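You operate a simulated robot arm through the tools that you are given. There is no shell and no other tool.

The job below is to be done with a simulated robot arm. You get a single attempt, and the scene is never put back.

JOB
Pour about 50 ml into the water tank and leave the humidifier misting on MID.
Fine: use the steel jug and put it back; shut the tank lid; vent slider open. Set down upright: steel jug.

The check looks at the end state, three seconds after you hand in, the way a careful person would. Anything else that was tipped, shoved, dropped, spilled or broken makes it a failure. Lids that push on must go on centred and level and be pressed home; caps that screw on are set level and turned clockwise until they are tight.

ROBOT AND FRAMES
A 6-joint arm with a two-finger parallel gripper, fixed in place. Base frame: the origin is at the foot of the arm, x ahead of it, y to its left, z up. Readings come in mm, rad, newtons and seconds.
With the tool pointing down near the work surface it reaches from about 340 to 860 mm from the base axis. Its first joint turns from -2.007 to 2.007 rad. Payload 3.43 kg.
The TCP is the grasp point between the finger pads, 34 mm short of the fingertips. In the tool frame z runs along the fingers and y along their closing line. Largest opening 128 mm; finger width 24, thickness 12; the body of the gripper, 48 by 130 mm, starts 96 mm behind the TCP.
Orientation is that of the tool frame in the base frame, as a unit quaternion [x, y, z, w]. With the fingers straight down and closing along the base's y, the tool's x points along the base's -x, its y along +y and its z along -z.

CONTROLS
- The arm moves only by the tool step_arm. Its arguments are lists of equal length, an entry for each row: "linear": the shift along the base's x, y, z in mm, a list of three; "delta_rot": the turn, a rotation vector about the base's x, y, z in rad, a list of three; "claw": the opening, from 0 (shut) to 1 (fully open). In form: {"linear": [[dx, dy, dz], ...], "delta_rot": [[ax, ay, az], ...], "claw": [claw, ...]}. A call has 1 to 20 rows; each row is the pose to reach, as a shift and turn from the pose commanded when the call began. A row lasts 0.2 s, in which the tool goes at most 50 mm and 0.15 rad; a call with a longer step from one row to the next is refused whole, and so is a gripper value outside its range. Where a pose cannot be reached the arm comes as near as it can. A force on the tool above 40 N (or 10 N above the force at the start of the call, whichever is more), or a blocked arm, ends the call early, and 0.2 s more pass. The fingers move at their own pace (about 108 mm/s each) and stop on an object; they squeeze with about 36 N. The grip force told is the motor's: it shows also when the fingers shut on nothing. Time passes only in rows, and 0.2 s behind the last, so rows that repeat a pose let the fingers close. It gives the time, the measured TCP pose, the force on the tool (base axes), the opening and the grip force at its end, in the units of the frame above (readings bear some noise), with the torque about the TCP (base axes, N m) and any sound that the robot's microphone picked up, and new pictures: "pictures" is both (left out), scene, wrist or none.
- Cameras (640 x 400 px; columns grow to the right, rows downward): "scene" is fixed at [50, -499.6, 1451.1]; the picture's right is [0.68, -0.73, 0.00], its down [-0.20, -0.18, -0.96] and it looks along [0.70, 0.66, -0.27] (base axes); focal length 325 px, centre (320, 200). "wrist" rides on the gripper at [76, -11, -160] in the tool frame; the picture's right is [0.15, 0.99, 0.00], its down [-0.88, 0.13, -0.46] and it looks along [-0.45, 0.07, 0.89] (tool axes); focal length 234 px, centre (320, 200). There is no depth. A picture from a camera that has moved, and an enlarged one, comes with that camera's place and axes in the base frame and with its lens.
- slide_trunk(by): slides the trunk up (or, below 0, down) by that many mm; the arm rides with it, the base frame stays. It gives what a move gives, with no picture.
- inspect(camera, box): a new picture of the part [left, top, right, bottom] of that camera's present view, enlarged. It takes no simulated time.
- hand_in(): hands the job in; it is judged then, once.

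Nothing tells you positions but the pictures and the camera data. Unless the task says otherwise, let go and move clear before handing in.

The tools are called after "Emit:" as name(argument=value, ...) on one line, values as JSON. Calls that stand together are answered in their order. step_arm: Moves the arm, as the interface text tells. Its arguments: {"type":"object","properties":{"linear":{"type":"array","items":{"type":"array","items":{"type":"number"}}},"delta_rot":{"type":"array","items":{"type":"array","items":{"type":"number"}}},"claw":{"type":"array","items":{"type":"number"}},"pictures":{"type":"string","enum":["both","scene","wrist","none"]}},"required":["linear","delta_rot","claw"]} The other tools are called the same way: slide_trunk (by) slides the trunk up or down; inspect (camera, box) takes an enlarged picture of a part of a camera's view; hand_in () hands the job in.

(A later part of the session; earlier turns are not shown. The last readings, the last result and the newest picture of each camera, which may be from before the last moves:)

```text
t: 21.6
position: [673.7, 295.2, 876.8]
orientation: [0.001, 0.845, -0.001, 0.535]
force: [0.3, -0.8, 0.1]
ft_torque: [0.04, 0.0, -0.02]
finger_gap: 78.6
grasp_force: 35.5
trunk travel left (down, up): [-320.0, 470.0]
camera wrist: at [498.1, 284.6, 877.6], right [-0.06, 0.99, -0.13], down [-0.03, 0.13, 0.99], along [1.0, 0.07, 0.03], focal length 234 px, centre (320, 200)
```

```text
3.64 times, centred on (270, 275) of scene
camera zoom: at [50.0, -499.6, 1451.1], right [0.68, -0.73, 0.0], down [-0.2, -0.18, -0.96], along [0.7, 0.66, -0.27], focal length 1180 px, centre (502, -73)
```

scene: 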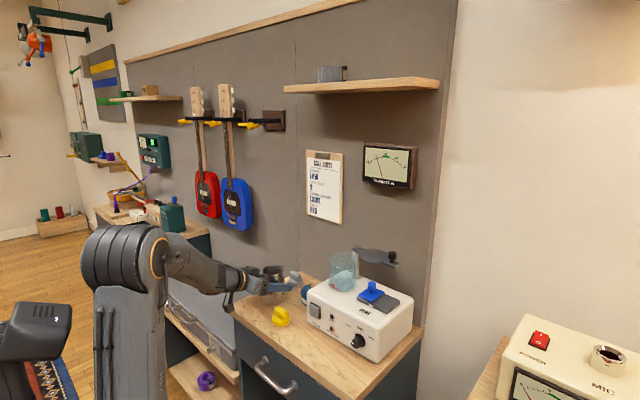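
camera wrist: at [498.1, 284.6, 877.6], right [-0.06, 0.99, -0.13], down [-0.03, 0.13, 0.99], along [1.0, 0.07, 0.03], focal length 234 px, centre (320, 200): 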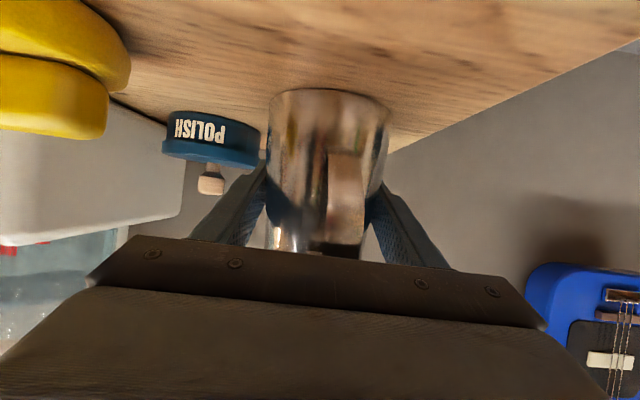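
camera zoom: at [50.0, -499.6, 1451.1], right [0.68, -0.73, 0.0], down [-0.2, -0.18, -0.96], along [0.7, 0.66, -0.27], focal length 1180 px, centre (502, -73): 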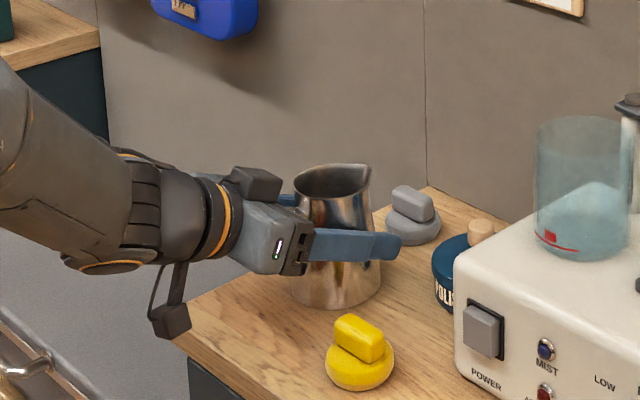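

The jug is gripped (78.6 mm), having slid about 7 mm toward +y as it centred. Lifting gently.

Emit:
step_arm(linear=[[0, 0, 5], [0, 0, 15], [0, 0, 30], [0, 0, 45], [0, 0, 60], [0, 0, 60], [0, 0, 60]], delta_rot=[[0, 0, 0], [0, 0, 0], [0, 0, 0], [0, 0, 0], [0, 0, 0], [0, 0, 0], [0, 0, 0]], claw=[0.3, 0.3, 0.3, 0.3, 0.3, 0.3, 0.3])

Emit:
inspect(camera="scene", box=[200, 200, 340, 310])

```text
t: 23.2
position: [675.1, 294.3, 937.6]
orientation: [0.0, 0.845, 0.0, 0.535]
force: [0.1, 0.3, -3.9]
ft_torque: [0.01, -0.06, -0.01]
finger_gap: 78.5
grasp_force: 36.1
trunk travel left (down, up): [-320.0, 470.0]
camera wrist: at [497.6, 284.3, 937.4], right [-0.06, 0.99, -0.13], down [-0.03, 0.13, 0.99], along [1.0, 0.07, 0.02], focal length 234 px, centre (320, 200)
```

scene: 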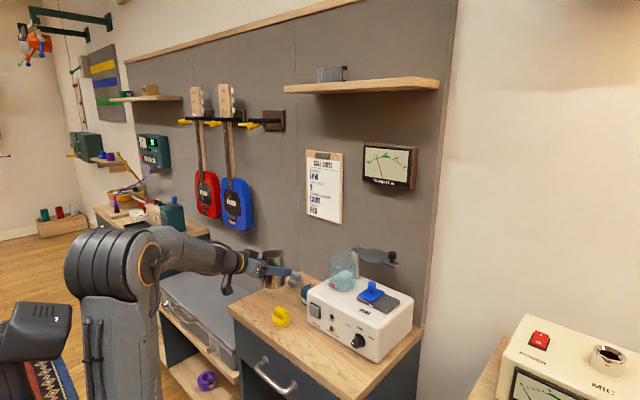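
wrist: 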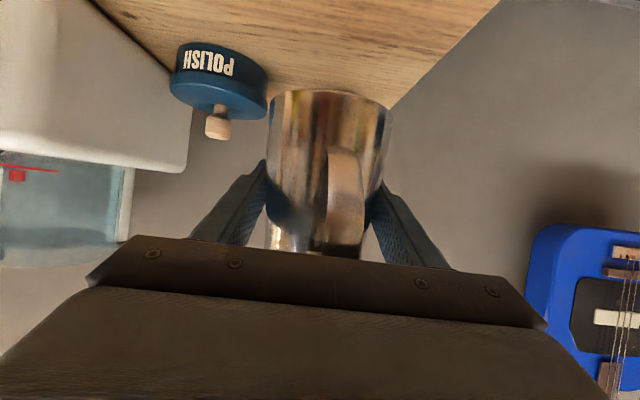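

```text
3.64 times, centred on (270, 255) of scene
camera zoom: at [50.0, -499.6, 1451.1], right [0.68, -0.73, 0.0], down [-0.2, -0.18, -0.96], along [0.7, 0.66, -0.27], focal length 1180 px, centre (502, 0)
```

zoom: 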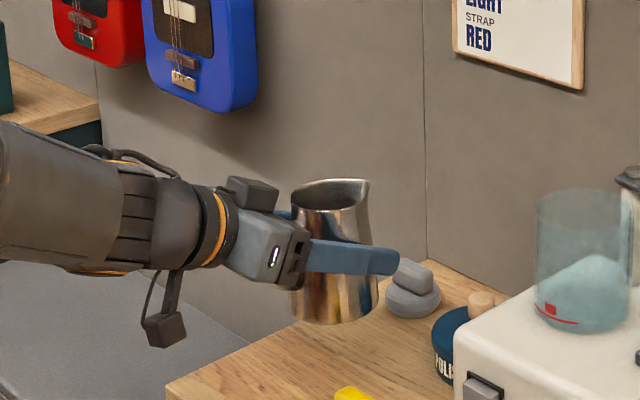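

The jug hangs level and weighs about 4 N. This view also shows the tank from the side, so I'll take a baseline picture of its water level.

Emit:
inspect(camera="wrist", box=[0, 130, 150, 290])

Emit:
inspect(camera="scene", box=[310, 230, 380, 300])

Emit:
step_arm(linear=[[0, 0, 0], [0, 0, 0]], delta_rot=[[0, 0, 0], [0, 0, 0]], claw=[0.3, 0.3], pictures="none")

Emit:
step_arm(linear=[[0, 0, 0]], delta_rot=[[0, 0, 0]], claw=[0.3], pictures="none")

Emit:
step_arm(linear=[[0, 0, 0]], delta_rot=[[0, 0, 0]], claw=[0.3], pictures="none")

Emit:
step_arm(linear=[[0, 0, 0]], delta_rot=[[0, 0, 0]], claw=[0.3], pictures="none")

```text
2.50 times, centred on (75, 210) of wrist
camera zoom: at [497.6, 284.3, 937.4], right [-0.06, 0.99, -0.13], down [-0.03, 0.13, 0.99], along [1.0, 0.07, 0.02], focal length 585 px, centre (932, 175)
```

zoom: 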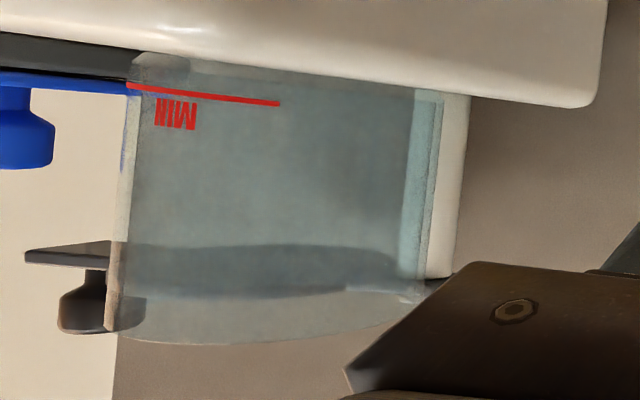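

```text
5.71 times, centred on (345, 265) of scene
camera zoom: at [50.0, -499.6, 1451.1], right [0.68, -0.73, 0.0], down [-0.2, -0.18, -0.96], along [0.7, 0.66, -0.27], focal length 1855 px, centre (177, -171)
```

zoom: 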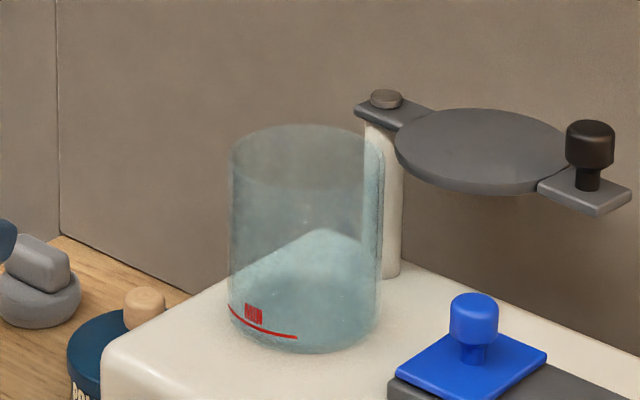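

```text
t: 23.8
position: [674.2, 296.0, 937.2]
orientation: [0.0, 0.845, 0.0, 0.535]
force: [-0.4, -0.2, -3.2]
ft_torque: [-0.01, -0.02, 0.01]
finger_gap: 78.7
grasp_force: 36.1
trunk travel left (down, up): [-320.0, 470.0]
```

```text
t: 24.2
position: [674.9, 294.9, 934.9]
orientation: [0.0, 0.845, -0.001, 0.534]
force: [0.5, -0.3, -3.0]
ft_torque: [0.02, -0.01, -0.01]
finger_gap: 78.5
grasp_force: 36.0
trunk travel left (down, up): [-320.0, 470.0]
```

```text
t: 24.6
position: [675.4, 296.1, 936.3]
orientation: [0.001, 0.845, -0.001, 0.534]
force: [0.5, 0.8, -3.3]
ft_torque: [0.03, -0.03, -0.01]
finger_gap: 78.7
grasp_force: 36.0
trunk travel left (down, up): [-320.0, 470.0]
```

```text
t: 25.0
position: [674.3, 294.7, 937.0]
orientation: [0.001, 0.845, -0.001, 0.534]
force: [-0.5, 1.3, -2.8]
ft_torque: [0.0, -0.04, -0.03]
finger_gap: 78.6
grasp_force: 35.9
trunk travel left (down, up): [-320.0, 470.0]
```

The tank looks empty (no surface visible, MIN line about 10 mm above the bottom) and the jug with its water weighs about 330 g. I'll raise the jug above tank height and carry it over gently.

Emit:
step_arm(linear=[[0, 0, 10], [0, 0, 30], [0, 0, 55], [0, 0, 80], [0, 0, 105], [0, 0, 130], [0, 0, 155], [0, 0, 175], [0, 0, 185], [0, 0, 188]], delta_rot=[[0, 0, 0], [0, 0, 0], [0, 0, 0], [0, 0, 0], [0, 0, 0], [0, 0, 0], [0, 0, 0], [0, 0, 0], [0, 0, 0], [0, 0, 0]], claw=[0.3, 0.3, 0.3, 0.3, 0.3, 0.3, 0.3, 0.3, 0.3, 0.3], pictures="scene")

```text
t: 27.2
position: [674.8, 297.7, 1124.6]
orientation: [0.0, 0.846, -0.001, 0.534]
force: [-0.2, 0.4, -3.9]
ft_torque: [0.02, -0.04, -0.01]
finger_gap: 78.5
grasp_force: 36.1
trunk travel left (down, up): [-320.0, 470.0]
```

scene: 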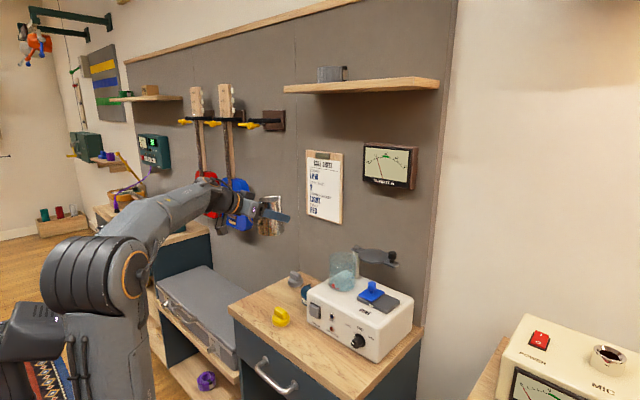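

Now carrying the jug across to the tank, kept upright.

Emit:
step_arm(linear=[[0, -8, 0], [-1, -24, 0], [-2, -46, 0], [-3, -70, 0], [-4, -94, 0], [-5, -118, 0], [-6, -142, 0], [-7, -166, 0], [-7, -188, 0], [-7, -206, 0], [-7, -220, 0], [-7, -228, 0], [-7, -231, 0], [-7, -231, 0]], delta_rot=[[0, 0, 0], [0, 0, 0], [0, 0, 0], [0, 0, 0], [0, 0, 0], [0, 0, 0], [0, 0, 0], [0, 0, 0], [0, 0, 0], [0, 0, 0], [0, 0, 0], [0, 0, 0], [0, 0, 0], [0, 0, 0]], claw=[0.3, 0.3, 0.3, 0.3, 0.3, 0.3, 0.3, 0.3, 0.3, 0.3, 0.3, 0.3, 0.3, 0.3])

Emit:
inspect(camera="scene", box=[280, 180, 420, 300])

Emit:
inspect(camera="wrist", box=[180, 0, 460, 200])

```text
t: 30.2
position: [681.1, 67.2, 1125.7]
orientation: [0.0, 0.846, 0.0, 0.534]
force: [1.2, 1.0, -2.7]
ft_torque: [-0.02, -0.05, 0.02]
finger_gap: 78.6
grasp_force: 36.0
out of reach, approached as far as the arm can: row 10, 11, 12, 13, 14
trunk travel left (down, up): [-320.0, 470.0]
camera wrist: at [504.6, 57.2, 1126.4], right [-0.06, 0.99, -0.13], down [-0.03, 0.13, 0.99], along [1.0, 0.07, 0.02], focal length 234 px, centre (320, 200)
```

scene: 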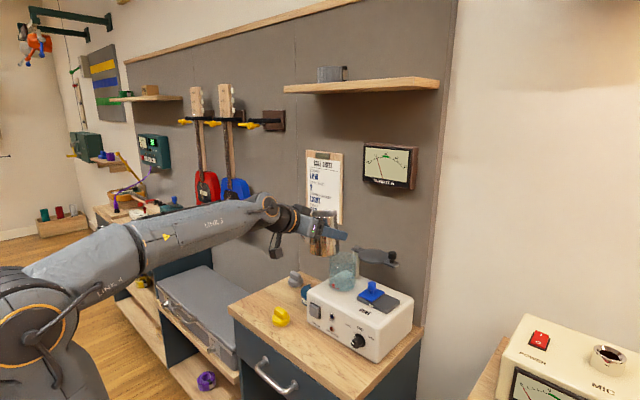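
wrist: 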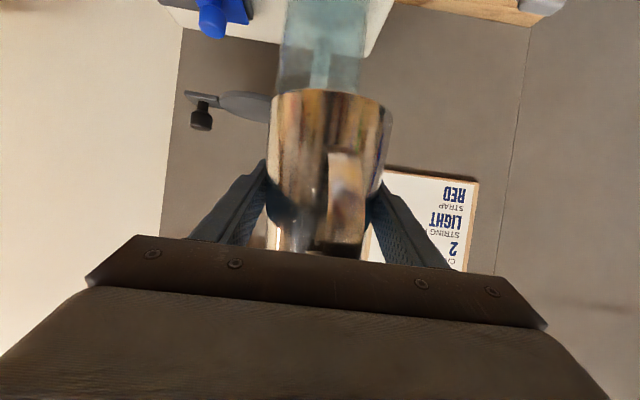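

```text
3.33 times, centred on (350, 240) of scene
camera zoom: at [50.0, -499.6, 1451.1], right [0.68, -0.73, 0.0], down [-0.2, -0.18, -0.96], along [0.7, 0.66, -0.27], focal length 1082 px, centre (220, 67)
```

zoom: 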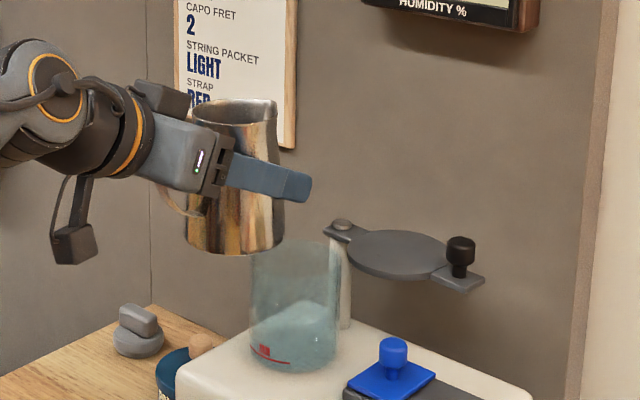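

```text
2.00 times, centred on (320, 100) of wrist
camera zoom: at [504.6, 57.2, 1126.4], right [-0.06, 0.99, -0.13], down [-0.03, 0.13, 0.99], along [1.0, 0.07, 0.02], focal length 468 px, centre (320, 400)
```

zoom: 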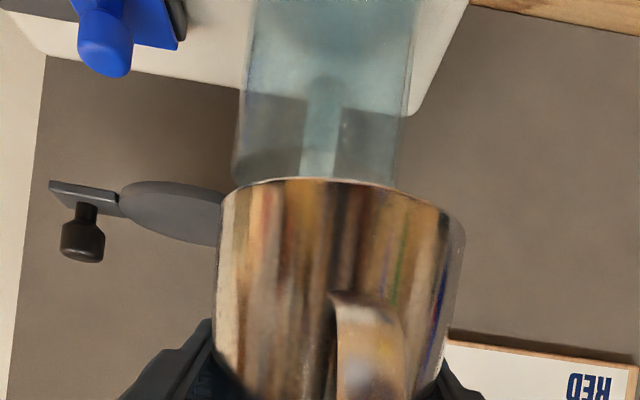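

The reach limit left it 13 mm further forward, still over the tank and clear. Tilting the jug brings the tool to a more reachable angle, so I'll tilt about 28° here, with the spout over the tank.

Emit:
step_arm(linear=[[0, 0, 0], [0, 0, 0], [0, 0, 0], [0, 0, 0], [0, 0, 0], [0, 0, 0], [0, 0, 0]], delta_rot=[[0.01, 0.07, 0], [0.017, 0.14, 0], [0.026, 0.21, 0], [0.035, 0.28, 0], [0.043, 0.36, 0], [0.052, 0.43, 0], [0.06, 0.5, 0]], claw=[0.3, 0.3, 0.3, 0.3, 0.3, 0.3, 0.3])

Emit:
inspect(camera="scene", box=[280, 180, 420, 300])

```text
t: 31.8
position: [682.2, 67.7, 1123.2]
orientation: [0.017, 0.951, 0.024, 0.307]
force: [0.0, -1.0, -3.5]
ft_torque: [0.02, -0.08, -0.02]
finger_gap: 78.7
grasp_force: 35.8
trunk travel left (down, up): [-320.0, 470.0]
camera wrist: at [526.1, 54.2, 1208.8], right [-0.1, 0.99, -0.03], down [0.45, 0.07, 0.89], along [0.89, 0.08, -0.45], focal length 234 px, centre (320, 200)
```

scene: 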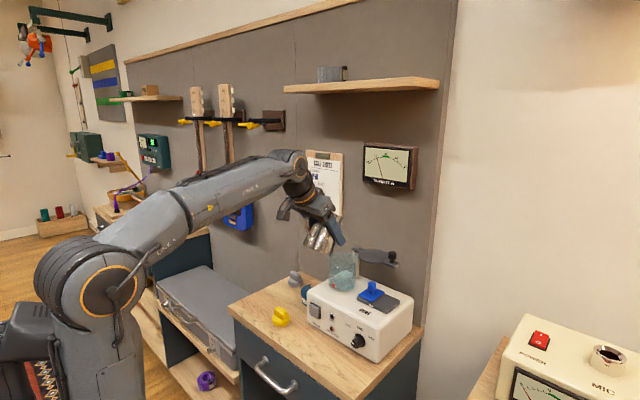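
wrist: 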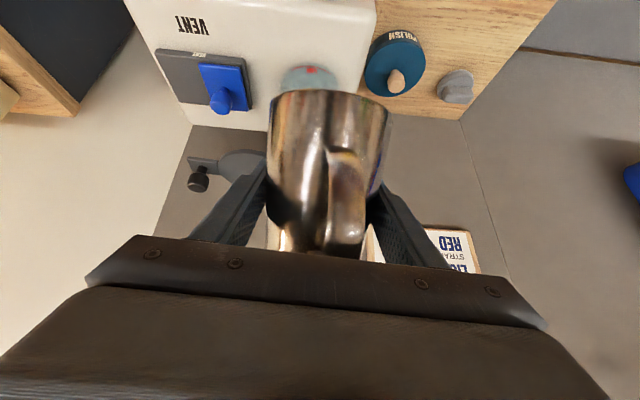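

```text
3.33 times, centred on (350, 240) of scene
camera zoom: at [50.0, -499.6, 1451.1], right [0.68, -0.73, 0.0], down [-0.2, -0.18, -0.96], along [0.7, 0.66, -0.27], focal length 1082 px, centre (220, 67)
```

zoom: 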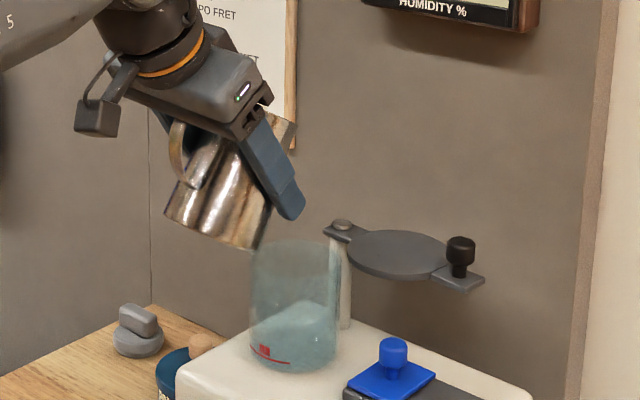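

Spout over the tank at about 29°, nothing flowing yet. I'll lower so the spout sits about 40 mm above the tank rim.

Emit:
step_arm(linear=[[-3, -1, -10], [-7, -2, -25], [-11, -3, -40], [-14, -3, -55], [-14.5, -3, -66], [-14.5, -3, -66]], delta_rot=[[0, 0, 0], [0, 0, 0], [0, 0, 0], [0, 0, 0], [0, 0, 0], [0, 0, 0]], claw=[0.3, 0.3, 0.3, 0.3, 0.3, 0.3])

Emit:
inspect(camera="scene", box=[280, 190, 410, 300])

Emit:
inspect(camera="wrist", box=[220, 40, 430, 200])

```text
t: 33.2
position: [666.5, 64.1, 1057.2]
orientation: [0.016, 0.951, 0.025, 0.308]
force: [-0.1, -0.1, -3.1]
ft_torque: [0.03, -0.04, -0.02]
finger_gap: 78.6
grasp_force: 35.8
trunk travel left (down, up): [-320.0, 470.0]
camera wrist: at [512.1, 50.6, 1142.6], right [-0.1, 0.99, -0.03], down [0.45, 0.07, 0.89], along [0.89, 0.08, -0.45], focal length 234 px, centre (320, 200)
```

scene: 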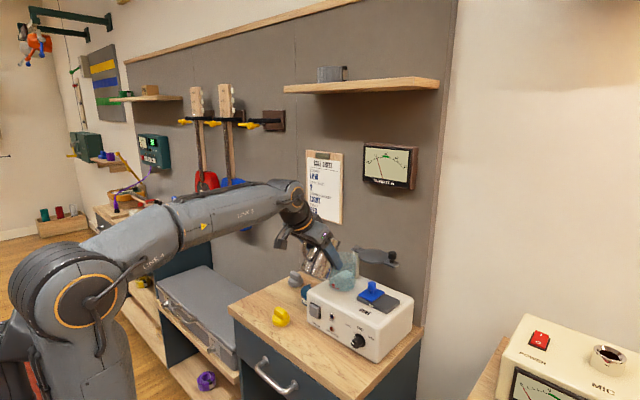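
wrist: 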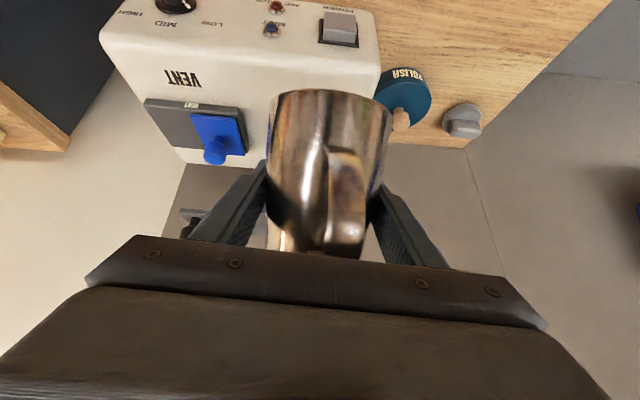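

```text
3.64 times, centred on (345, 245) of scene
camera zoom: at [50.0, -499.6, 1451.1], right [0.68, -0.73, 0.0], down [-0.2, -0.18, -0.96], along [0.7, 0.66, -0.27], focal length 1180 px, centre (229, 36)
```

zoom: 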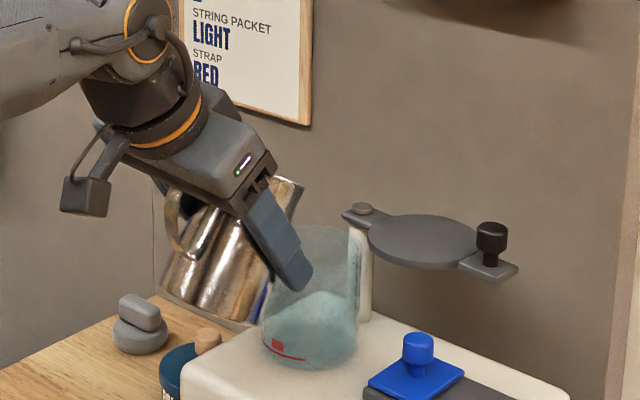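

```text
2.50 times, centred on (325, 120) of wrist
camera zoom: at [512.1, 50.6, 1142.6], right [-0.1, 0.99, -0.03], down [0.45, 0.07, 0.89], along [0.89, 0.08, -0.45], focal length 585 px, centre (308, 400)
```

zoom: 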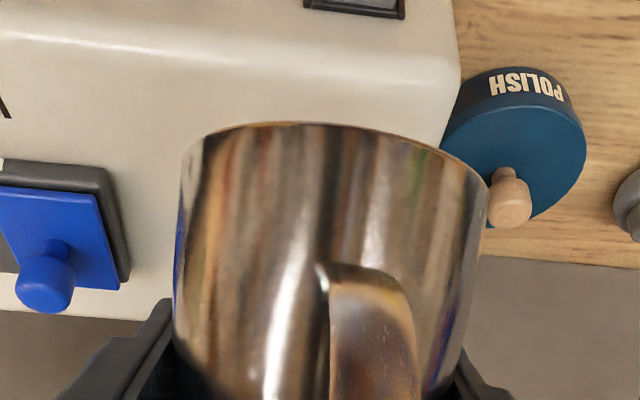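

Spout tip projects right where expected, inside the tank rim. I'll tilt further in small steps around the spout tip and watch for flow.

Emit:
step_arm(linear=[[-1, 0, 4], [-1.6, 0, 8], [-2.3, 0.3, 12], [-2.3, 0.3, 12]], delta_rot=[[0.008, 0.065, 0], [0.016, 0.13, 0], [0.023, 0.194, 0], [0.023, 0.194, 0]], claw=[0.3, 0.3, 0.3, 0.3], pictures="none")

Emit:
inspect(camera="scene", box=[290, 210, 400, 300])

```text
t: 34.2
position: [663.4, 64.0, 1070.4]
orientation: [0.022, 0.976, 0.035, 0.213]
force: [0.1, 0.4, -3.7]
ft_torque: [0.04, -0.05, 0.0]
finger_gap: 78.6
grasp_force: 36.2
trunk travel left (down, up): [-320.0, 470.0]
```

```text
4.44 times, centred on (345, 255) of scene
camera zoom: at [50.0, -499.6, 1451.1], right [0.68, -0.73, 0.0], down [-0.2, -0.18, -0.96], along [0.7, 0.66, -0.27], focal length 1442 px, centre (209, -44)
```

zoom: 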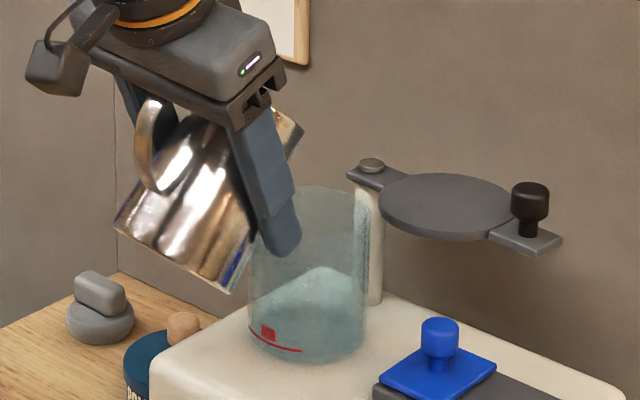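

Emit:
step_arm(linear=[[0, 0, 3], [0, 0, 6.4], [0, 0, 6.4]], delta_rot=[[0.006, 0.05, 0], [0.012, 0.1, 0], [0.012, 0.1, 0]], claw=[0.3, 0.3, 0.3], pictures="none")

Emit:
inspect(camera="scene", box=[290, 210, 400, 300])

```text
t: 35.0
position: [663.2, 65.1, 1076.0]
orientation: [0.024, 0.985, 0.039, 0.165]
force: [0.2, -0.3, -3.9]
ft_torque: [-0.02, -0.04, 0.03]
finger_gap: 78.9
grasp_force: 35.7
trunk travel left (down, up): [-320.0, 470.0]
```

```text
4.44 times, centred on (345, 255) of scene
camera zoom: at [50.0, -499.6, 1451.1], right [0.68, -0.73, 0.0], down [-0.2, -0.18, -0.96], along [0.7, 0.66, -0.27], focal length 1442 px, centre (209, -44)
```

zoom: 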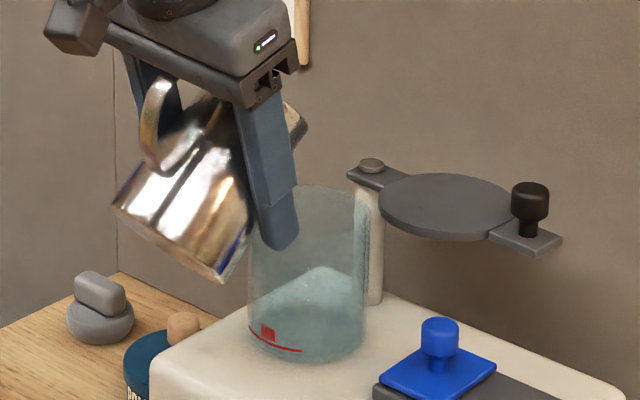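

Emit:
step_arm(linear=[[0, 0, 2.6], [0, 0, 5.2], [0, 0, 5.2]], delta_rot=[[0.005, 0.04, 0], [0.01, 0.08, 0], [0.01, 0.08, 0]], claw=[0.3, 0.3, 0.3], pictures="none")

Emit:
inspect(camera="scene", box=[290, 210, 400, 300])

```text
t: 35.8
position: [663.6, 65.3, 1081.3]
orientation: [0.027, 0.991, 0.043, 0.124]
force: [1.2, 0.2, -3.6]
ft_torque: [-0.03, -0.05, 0.02]
finger_gap: 78.6
grasp_force: 35.9
trunk travel left (down, up): [-320.0, 470.0]
```

```text
4.44 times, centred on (345, 255) of scene
camera zoom: at [50.0, -499.6, 1451.1], right [0.68, -0.73, 0.0], down [-0.2, -0.18, -0.96], along [0.7, 0.66, -0.27], focal length 1442 px, centre (209, -44)
```

zoom: 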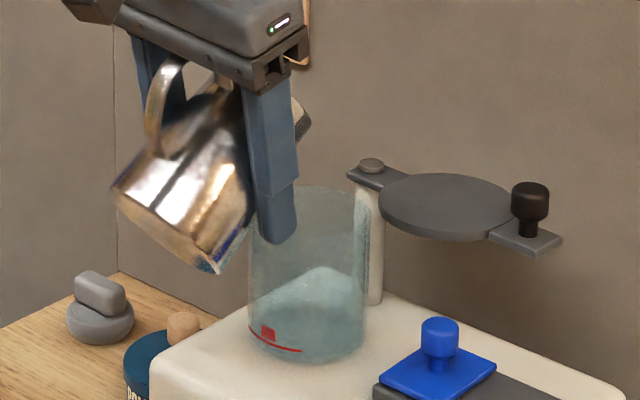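

Emit:
step_arm(linear=[[0.3, 0, 2.6], [0.7, 0, 5.1], [0.7, 0, 5.1]], delta_rot=[[0.005, 0.04, 0], [0.01, 0.08, 0], [0.01, 0.08, 0]], claw=[0.3, 0.3, 0.3], pictures="none")

Emit:
inspect(camera="scene", box=[290, 210, 400, 300])

```text
t: 36.6
position: [664.8, 63.7, 1087.5]
orientation: [0.029, 0.995, 0.046, 0.085]
force: [0.3, -0.1, -3.6]
ft_torque: [0.0, -0.04, 0.01]
finger_gap: 78.5
grasp_force: 36.4
trunk travel left (down, up): [-320.0, 470.0]
```

```text
4.44 times, centred on (345, 255) of scene
camera zoom: at [50.0, -499.6, 1451.1], right [0.68, -0.73, 0.0], down [-0.2, -0.18, -0.96], along [0.7, 0.66, -0.27], focal length 1442 px, centre (209, -44)
```

zoom: 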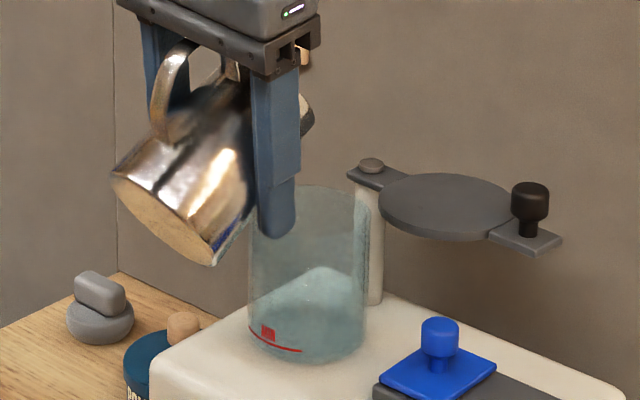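

Emit:
step_arm(linear=[[0.6, 0, 1.5], [1.2, 0, 3], [1.2, 0, 3]], delta_rot=[[0.005, 0.04, 0], [0.01, 0.08, 0], [0.01, 0.08, 0]], claw=[0.3, 0.3, 0.3], pictures="none")

Emit:
inspect(camera="scene", box=[290, 210, 400, 300])

```text
t: 37.4
position: [666.3, 64.1, 1090.0]
orientation: [0.031, 0.997, 0.049, 0.045]
force: [-0.1, -0.9, -2.2]
ft_torque: [0.01, -0.07, 0.0]
finger_gap: 78.7
grasp_force: 35.7
trunk travel left (down, up): [-320.0, 470.0]
```

```text
4.44 times, centred on (345, 255) of scene
camera zoom: at [50.0, -499.6, 1451.1], right [0.68, -0.73, 0.0], down [-0.2, -0.18, -0.96], along [0.7, 0.66, -0.27], focal length 1442 px, centre (209, -44)
```

zoom: 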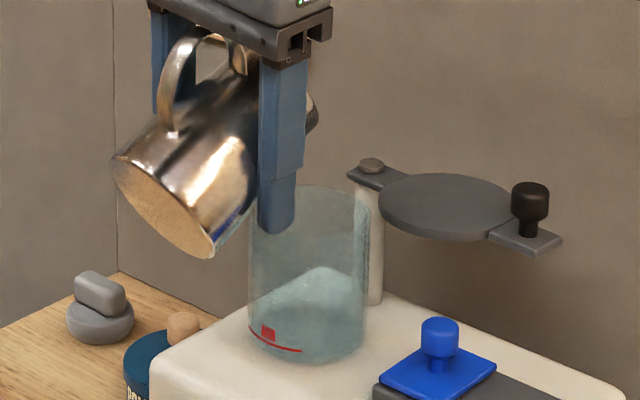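

Emit:
step_arm(linear=[[0.5, 0, 1.3], [1, 0, 2.5], [1, 0, 2.5]], delta_rot=[[0.004, 0.03, 0], [0.007, 0.06, 0], [0.007, 0.06, 0]], claw=[0.3, 0.3, 0.3], pictures="none")

Emit:
inspect(camera="scene", box=[290, 210, 400, 300])

```text
t: 38.2
position: [667.1, 66.0, 1091.3]
orientation: [0.033, 0.998, 0.052, 0.016]
force: [-0.1, 0.2, -4.0]
ft_torque: [-0.02, -0.05, 0.0]
finger_gap: 78.7
grasp_force: 36.3
trunk travel left (down, up): [-320.0, 470.0]
```

```text
4.44 times, centred on (345, 255) of scene
camera zoom: at [50.0, -499.6, 1451.1], right [0.68, -0.73, 0.0], down [-0.2, -0.18, -0.96], along [0.7, 0.66, -0.27], focal length 1442 px, centre (209, -44)
```

zoom: 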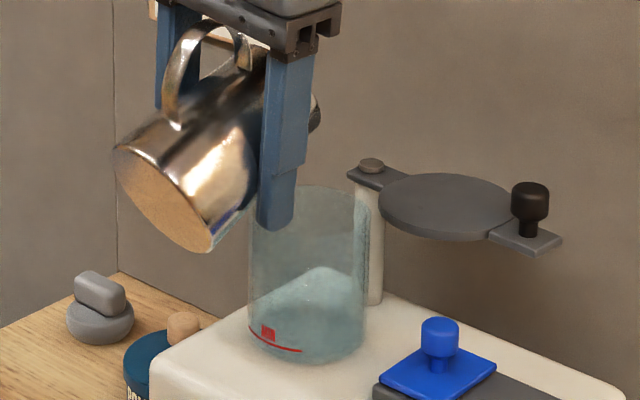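

Emit:
step_arm(linear=[[0.7, 0, 1], [1.4, 0, 2], [1.4, 0, 2]], delta_rot=[[0.004, 0.03, 0], [0.007, 0.06, 0], [0.007, 0.06, 0]], claw=[0.3, 0.3, 0.3], pictures="none")

Emit:
inspect(camera="scene", box=[290, 210, 400, 300])

```text
t: 39.0
position: [668.9, 64.5, 1095.2]
orientation: [0.035, 0.998, 0.055, -0.014]
force: [0.2, -0.1, -3.2]
ft_torque: [-0.02, 0.0, 0.02]
finger_gap: 78.4
grasp_force: 35.4
trunk travel left (down, up): [-320.0, 470.0]
```

```text
4.44 times, centred on (345, 255) of scene
camera zoom: at [50.0, -499.6, 1451.1], right [0.68, -0.73, 0.0], down [-0.2, -0.18, -0.96], along [0.7, 0.66, -0.27], focal length 1442 px, centre (209, -44)
```

zoom: 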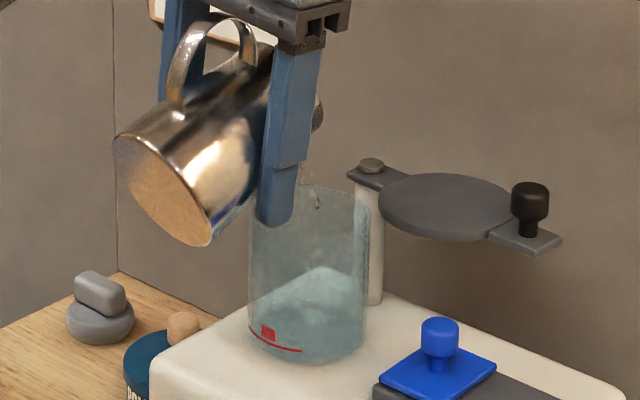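

Droplets are just starting to leave the spout, falling inside the tank. I'll hold briefly and look.

Emit:
step_arm(linear=[[0, 0, 0]], delta_rot=[[0, 0, 0]], claw=[0.3], pictures="none")

Emit:
inspect(camera="scene", box=[310, 220, 390, 300])

```text
t: 39.4
position: [669.4, 64.2, 1093.9]
orientation: [0.035, 0.998, 0.054, -0.014]
force: [-0.8, 0.1, -3.7]
ft_torque: [-0.02, -0.02, 0.01]
finger_gap: 78.7
grasp_force: 35.6
trunk travel left (down, up): [-320.0, 470.0]
```

```text
5.00 times, centred on (350, 260) of scene
camera zoom: at [50.0, -499.6, 1451.1], right [0.68, -0.73, 0.0], down [-0.2, -0.18, -0.96], along [0.7, 0.66, -0.27], focal length 1623 px, centre (170, -100)
```

zoom: 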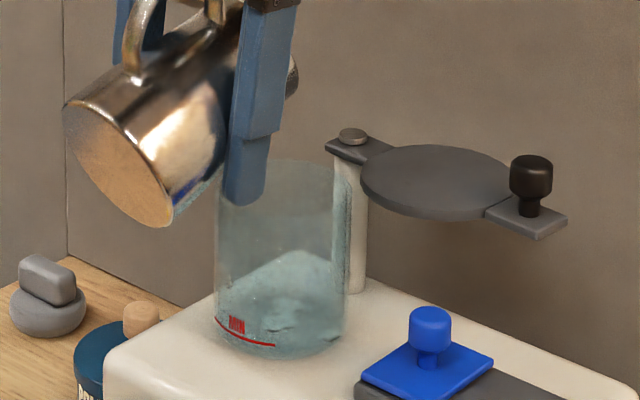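

A little water has landed at the tank bottom. I'll go on in small steps with pauses.

Emit:
step_arm(linear=[[0.6, 0, 0.8], [1.2, 0, 1.6], [1.2, 0, 1.6], [1.2, 0, 1.6], [1.2, 0, 1.6]], delta_rot=[[0.003, 0.025, 0], [0.006, 0.05, 0], [0.006, 0.05, 0], [0.006, 0.05, 0], [0.006, 0.05, 0]], claw=[0.3, 0.3, 0.3, 0.3, 0.3], pictures="none")

Emit:
inspect(camera="scene", box=[310, 220, 390, 300])

```text
t: 40.6
position: [669.9, 64.2, 1096.9]
orientation: [0.036, 0.997, 0.057, -0.038]
force: [-0.1, 0.7, -3.8]
ft_torque: [0.0, -0.02, 0.02]
finger_gap: 78.5
grasp_force: 36.1
trunk travel left (down, up): [-320.0, 470.0]
```

```text
5.00 times, centred on (350, 260) of scene
camera zoom: at [50.0, -499.6, 1451.1], right [0.68, -0.73, 0.0], down [-0.2, -0.18, -0.96], along [0.7, 0.66, -0.27], focal length 1623 px, centre (170, -100)
```

zoom: 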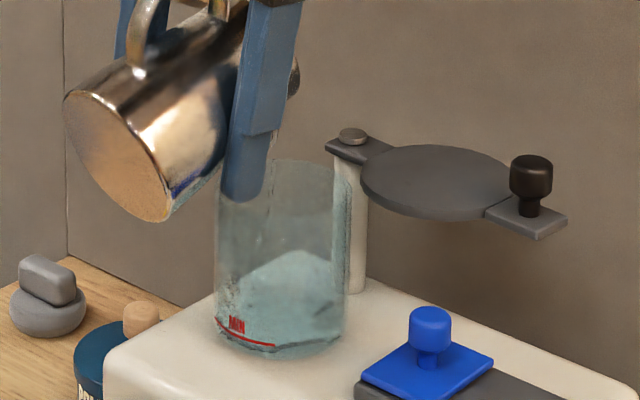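

Emit:
step_arm(linear=[[0, 0, 0], [0, 0, 0], [0, 0, 0], [0, 0, 0], [0, 0, 0]], delta_rot=[[0, 0, 0], [0, 0, 0], [0, 0, 0], [0, 0, 0], [0, 0, 0]], claw=[0.3, 0.3, 0.3, 0.3, 0.3], pictures="none")

Emit:
inspect(camera="scene", box=[330, 245, 370, 295])

Emit:
inspect(camera="wrist", box=[160, 0, 480, 240])

```text
t: 41.8
position: [669.6, 63.5, 1095.6]
orientation: [0.037, 0.997, 0.057, -0.039]
force: [-0.4, 0.9, -2.9]
ft_torque: [-0.02, -0.05, -0.02]
finger_gap: 78.9
grasp_force: 35.4
trunk travel left (down, up): [-320.0, 470.0]
```

```text
8.00 times, centred on (350, 270) of scene
camera zoom: at [50.0, -499.6, 1451.1], right [0.68, -0.73, 0.0], down [-0.2, -0.18, -0.96], along [0.7, 0.66, -0.27], focal length 2596 px, centre (80, -360)
```

zoom: 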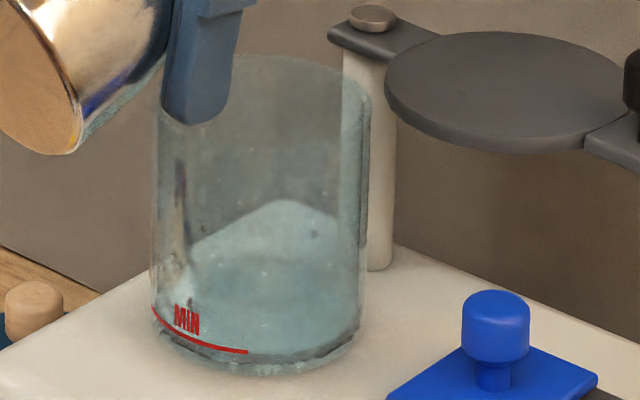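

```text
1.67 times, centred on (320, 120) of wrist
camera zoom: at [605.3, 40.7, 1260.3], right [-0.07, 0.99, 0.12], down [0.92, 0.02, 0.39], along [0.39, 0.14, -0.91], focal length 390 px, centre (320, 333)
```

zoom: 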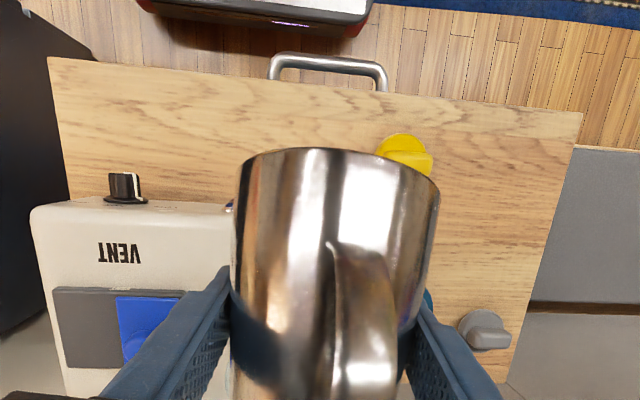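

Emit:
inspect(camera="scene", box=[322, 250, 362, 290])

Emit:
step_arm(linear=[[0, 0, 0], [0, 0, 0]], delta_rot=[[0, 0, 0], [0, 0, 0]], claw=[0.3, 0.3], pictures="none")

Emit:
inspect(camera="scene", box=[322, 250, 362, 290])

```text
10.00 times, centred on (342, 270) of scene
camera zoom: at [50.0, -499.6, 1451.1], right [0.68, -0.73, 0.0], down [-0.2, -0.18, -0.96], along [0.7, 0.66, -0.27], focal length 3246 px, centre (100, -500)
```

zoom: 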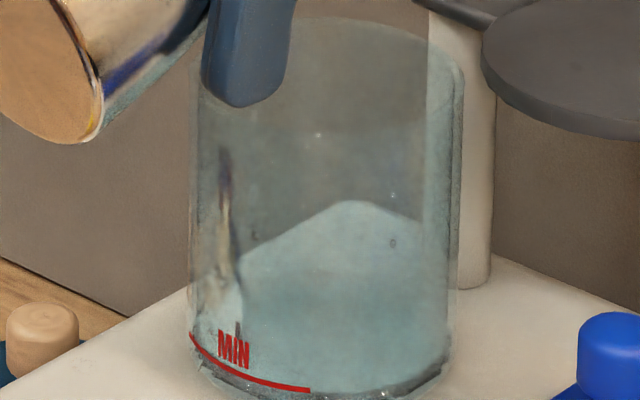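

```text
t: 42.4
position: [669.2, 65.2, 1095.7]
orientation: [0.036, 0.997, 0.057, -0.039]
force: [-0.1, 0.6, -3.4]
ft_torque: [0.0, -0.05, -0.01]
finger_gap: 78.8
grasp_force: 35.8
trunk travel left (down, up): [-320.0, 470.0]
```

```text
10.00 times, centred on (342, 270) of scene
camera zoom: at [50.0, -499.6, 1451.1], right [0.68, -0.73, 0.0], down [-0.2, -0.18, -0.96], along [0.7, 0.66, -0.27], focal length 3246 px, centre (100, -500)
```

zoom: 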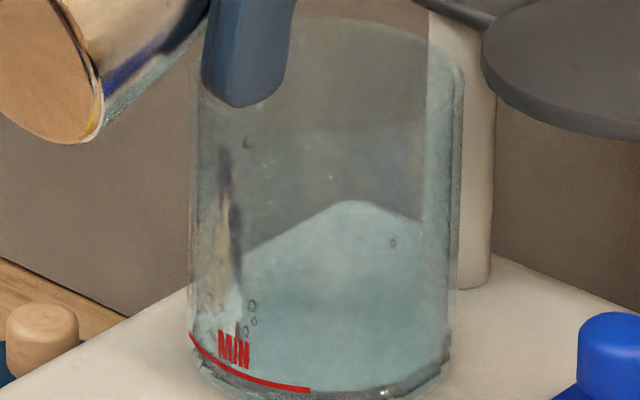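

Drops are landing inside but near the front wall, so I'll shift the jug 18 mm further in before pouring more.

Emit:
step_arm(linear=[[4, -0.5, 0], [9, -1, 0], [14, -2, 0], [18, -3, 0], [18, -3, 0]], delta_rot=[[0, 0, 0], [0, 0, 0], [0, 0, 0], [0, 0, 0], [0, 0, 0]], claw=[0.3, 0.3, 0.3, 0.3, 0.3], pictures="none")

Emit:
inspect(camera="scene", box=[322, 250, 362, 290])

Emit:
inspect(camera="scene", box=[290, 210, 400, 300])

```text
t: 43.6
position: [687.9, 60.2, 1096.0]
orientation: [0.037, 0.997, 0.058, -0.039]
force: [0.5, 0.5, -2.2]
ft_torque: [0.03, -0.04, -0.01]
finger_gap: 78.4
grasp_force: 36.1
trunk travel left (down, up): [-320.0, 470.0]
```

```text
10.00 times, centred on (342, 270) of scene
camera zoom: at [50.0, -499.6, 1451.1], right [0.68, -0.73, 0.0], down [-0.2, -0.18, -0.96], along [0.7, 0.66, -0.27], focal length 3246 px, centre (100, -500)
```

zoom: 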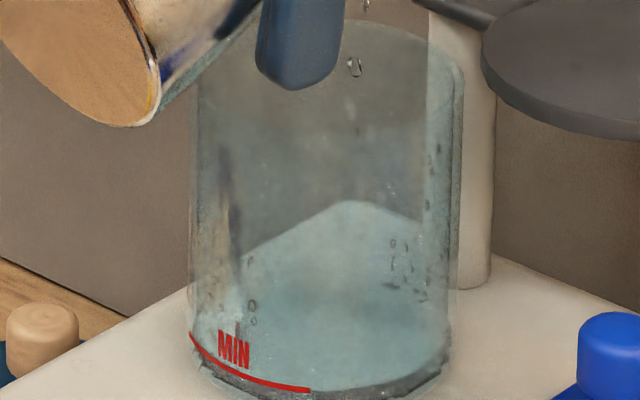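

```text
4.44 times, centred on (345, 255) of scene
camera zoom: at [50.0, -499.6, 1451.1], right [0.68, -0.73, 0.0], down [-0.2, -0.18, -0.96], along [0.7, 0.66, -0.27], focal length 1442 px, centre (209, -44)
```

zoom: 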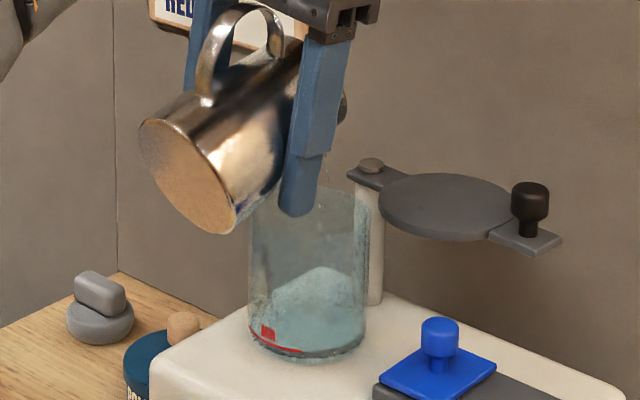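

Emit:
step_arm(linear=[[0, 0, 0], [0, 0, 0]], delta_rot=[[0, 0, 0], [0, 0, 0]], claw=[0.3, 0.3], pictures="none")

Emit:
inspect(camera="scene", box=[322, 250, 362, 290])

Emit:
step_arm(linear=[[0, 0, 0], [0, 0, 0]], delta_rot=[[0, 0, 0], [0, 0, 0]], claw=[0.3, 0.3], pictures="none")

Emit:
inspect(camera="scene", box=[322, 250, 362, 290])

```text
t: 44.2
position: [688.7, 60.8, 1097.3]
orientation: [0.035, 0.997, 0.058, -0.039]
force: [-0.3, -1.0, -3.4]
ft_torque: [0.01, -0.05, 0.04]
finger_gap: 78.8
grasp_force: 36.2
trunk travel left (down, up): [-320.0, 470.0]
```

```text
10.00 times, centred on (342, 270) of scene
camera zoom: at [50.0, -499.6, 1451.1], right [0.68, -0.73, 0.0], down [-0.2, -0.18, -0.96], along [0.7, 0.66, -0.27], focal length 3246 px, centre (100, -500)
```

zoom: 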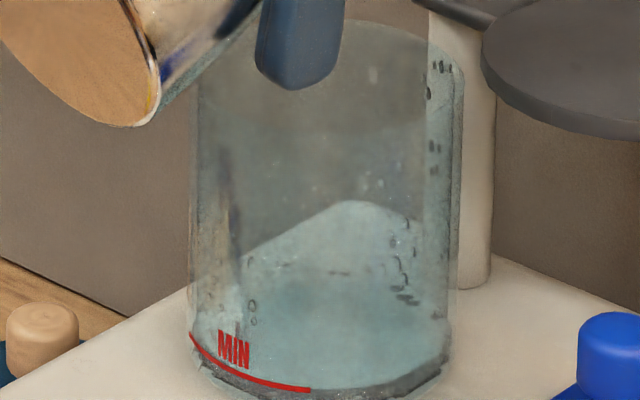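

```text
t: 44.8
position: [687.7, 60.3, 1095.6]
orientation: [0.037, 0.997, 0.057, -0.039]
force: [0.5, 1.5, -3.3]
ft_torque: [0.0, -0.05, -0.02]
finger_gap: 78.5
grasp_force: 35.4
trunk travel left (down, up): [-320.0, 470.0]
```

```text
10.00 times, centred on (342, 270) of scene
camera zoom: at [50.0, -499.6, 1451.1], right [0.68, -0.73, 0.0], down [-0.2, -0.18, -0.96], along [0.7, 0.66, -0.27], focal length 3246 px, centre (100, -500)
```

zoom: 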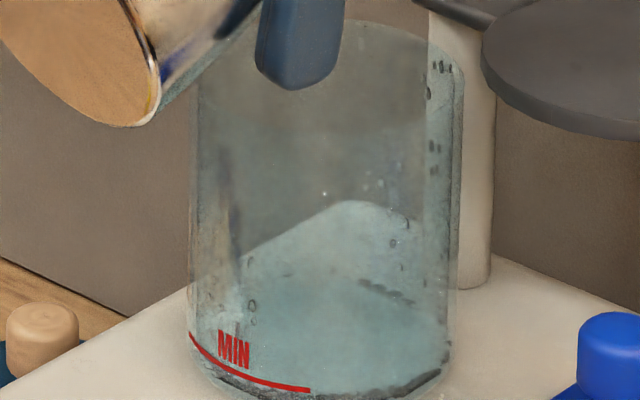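

Flow has stopped, with a thin layer in the tank and all drops inside. I'll lower the jug 10 mm and tilt more slowly for a gentler stream.

Emit:
step_arm(linear=[[0, 0, -3], [0, 0, -7], [0, 0, -10], [0.2, 0, -9.5], [0.4, 0, -9], [0.6, 0, -8.5], [0.8, 0, -8], [0.8, 0, -8], [0.8, 0, -8], [0.8, 0, -8], [0.8, 0, -8]], delta_rot=[[0, 0, 0], [0, 0, 0], [0, 0, 0], [0.001, 0.01, 0], [0.003, 0.02, 0], [0.004, 0.03, 0], [0.005, 0.04, 0], [0.005, 0.04, 0], [0.005, 0.04, 0], [0.005, 0.04, 0], [0.005, 0.04, 0]], claw=[0.3, 0.3, 0.3, 0.3, 0.3, 0.3, 0.3, 0.3, 0.3, 0.3, 0.3], pictures="none")

Emit:
inspect(camera="scene", box=[322, 250, 362, 290])

```text
t: 47.2
position: [689.2, 62.1, 1088.2]
orientation: [0.038, 0.996, 0.059, -0.059]
force: [0.9, -0.4, -1.7]
ft_torque: [-0.03, -0.01, 0.01]
finger_gap: 78.6
grasp_force: 35.9
trunk travel left (down, up): [-320.0, 470.0]
```

```text
10.00 times, centred on (342, 270) of scene
camera zoom: at [50.0, -499.6, 1451.1], right [0.68, -0.73, 0.0], down [-0.2, -0.18, -0.96], along [0.7, 0.66, -0.27], focal length 3246 px, centre (100, -500)
```

zoom: 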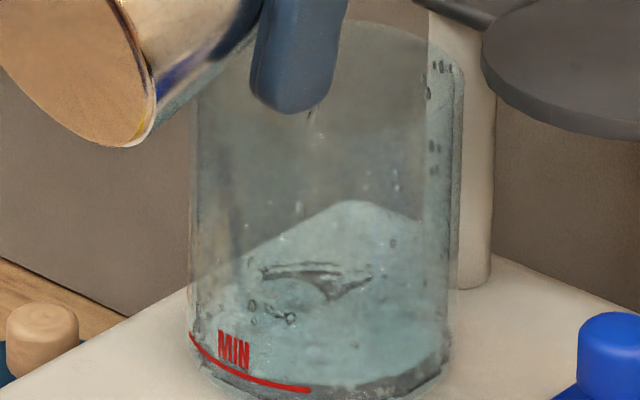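

Emit:
step_arm(linear=[[0, 0, 0], [0, 0, 0], [0, 0, 0], [0, 0, 0], [0, 0, 0], [0, 0, 0]], delta_rot=[[0, 0, 0], [0, 0, 0], [0, 0, 0], [0, 0, 0], [0, 0, 0], [0, 0, 0]], claw=[0.3, 0.3, 0.3, 0.3, 0.3, 0.3], pictures="none")

Emit:
inspect(camera="scene", box=[322, 250, 362, 290])

```text
t: 48.6
position: [688.4, 61.4, 1087.7]
orientation: [0.038, 0.996, 0.059, -0.06]
force: [0.6, 0.2, -3.2]
ft_torque: [-0.03, -0.06, 0.05]
finger_gap: 78.3
grasp_force: 36.2
trunk travel left (down, up): [-320.0, 470.0]
```

```text
10.00 times, centred on (342, 270) of scene
camera zoom: at [50.0, -499.6, 1451.1], right [0.68, -0.73, 0.0], down [-0.2, -0.18, -0.96], along [0.7, 0.66, -0.27], focal length 3246 px, centre (100, -500)
```

zoom: 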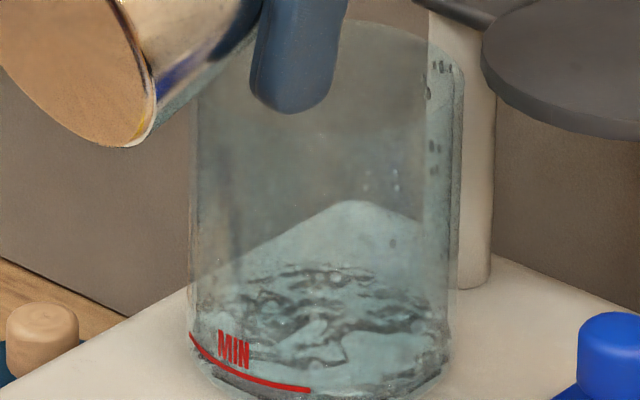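

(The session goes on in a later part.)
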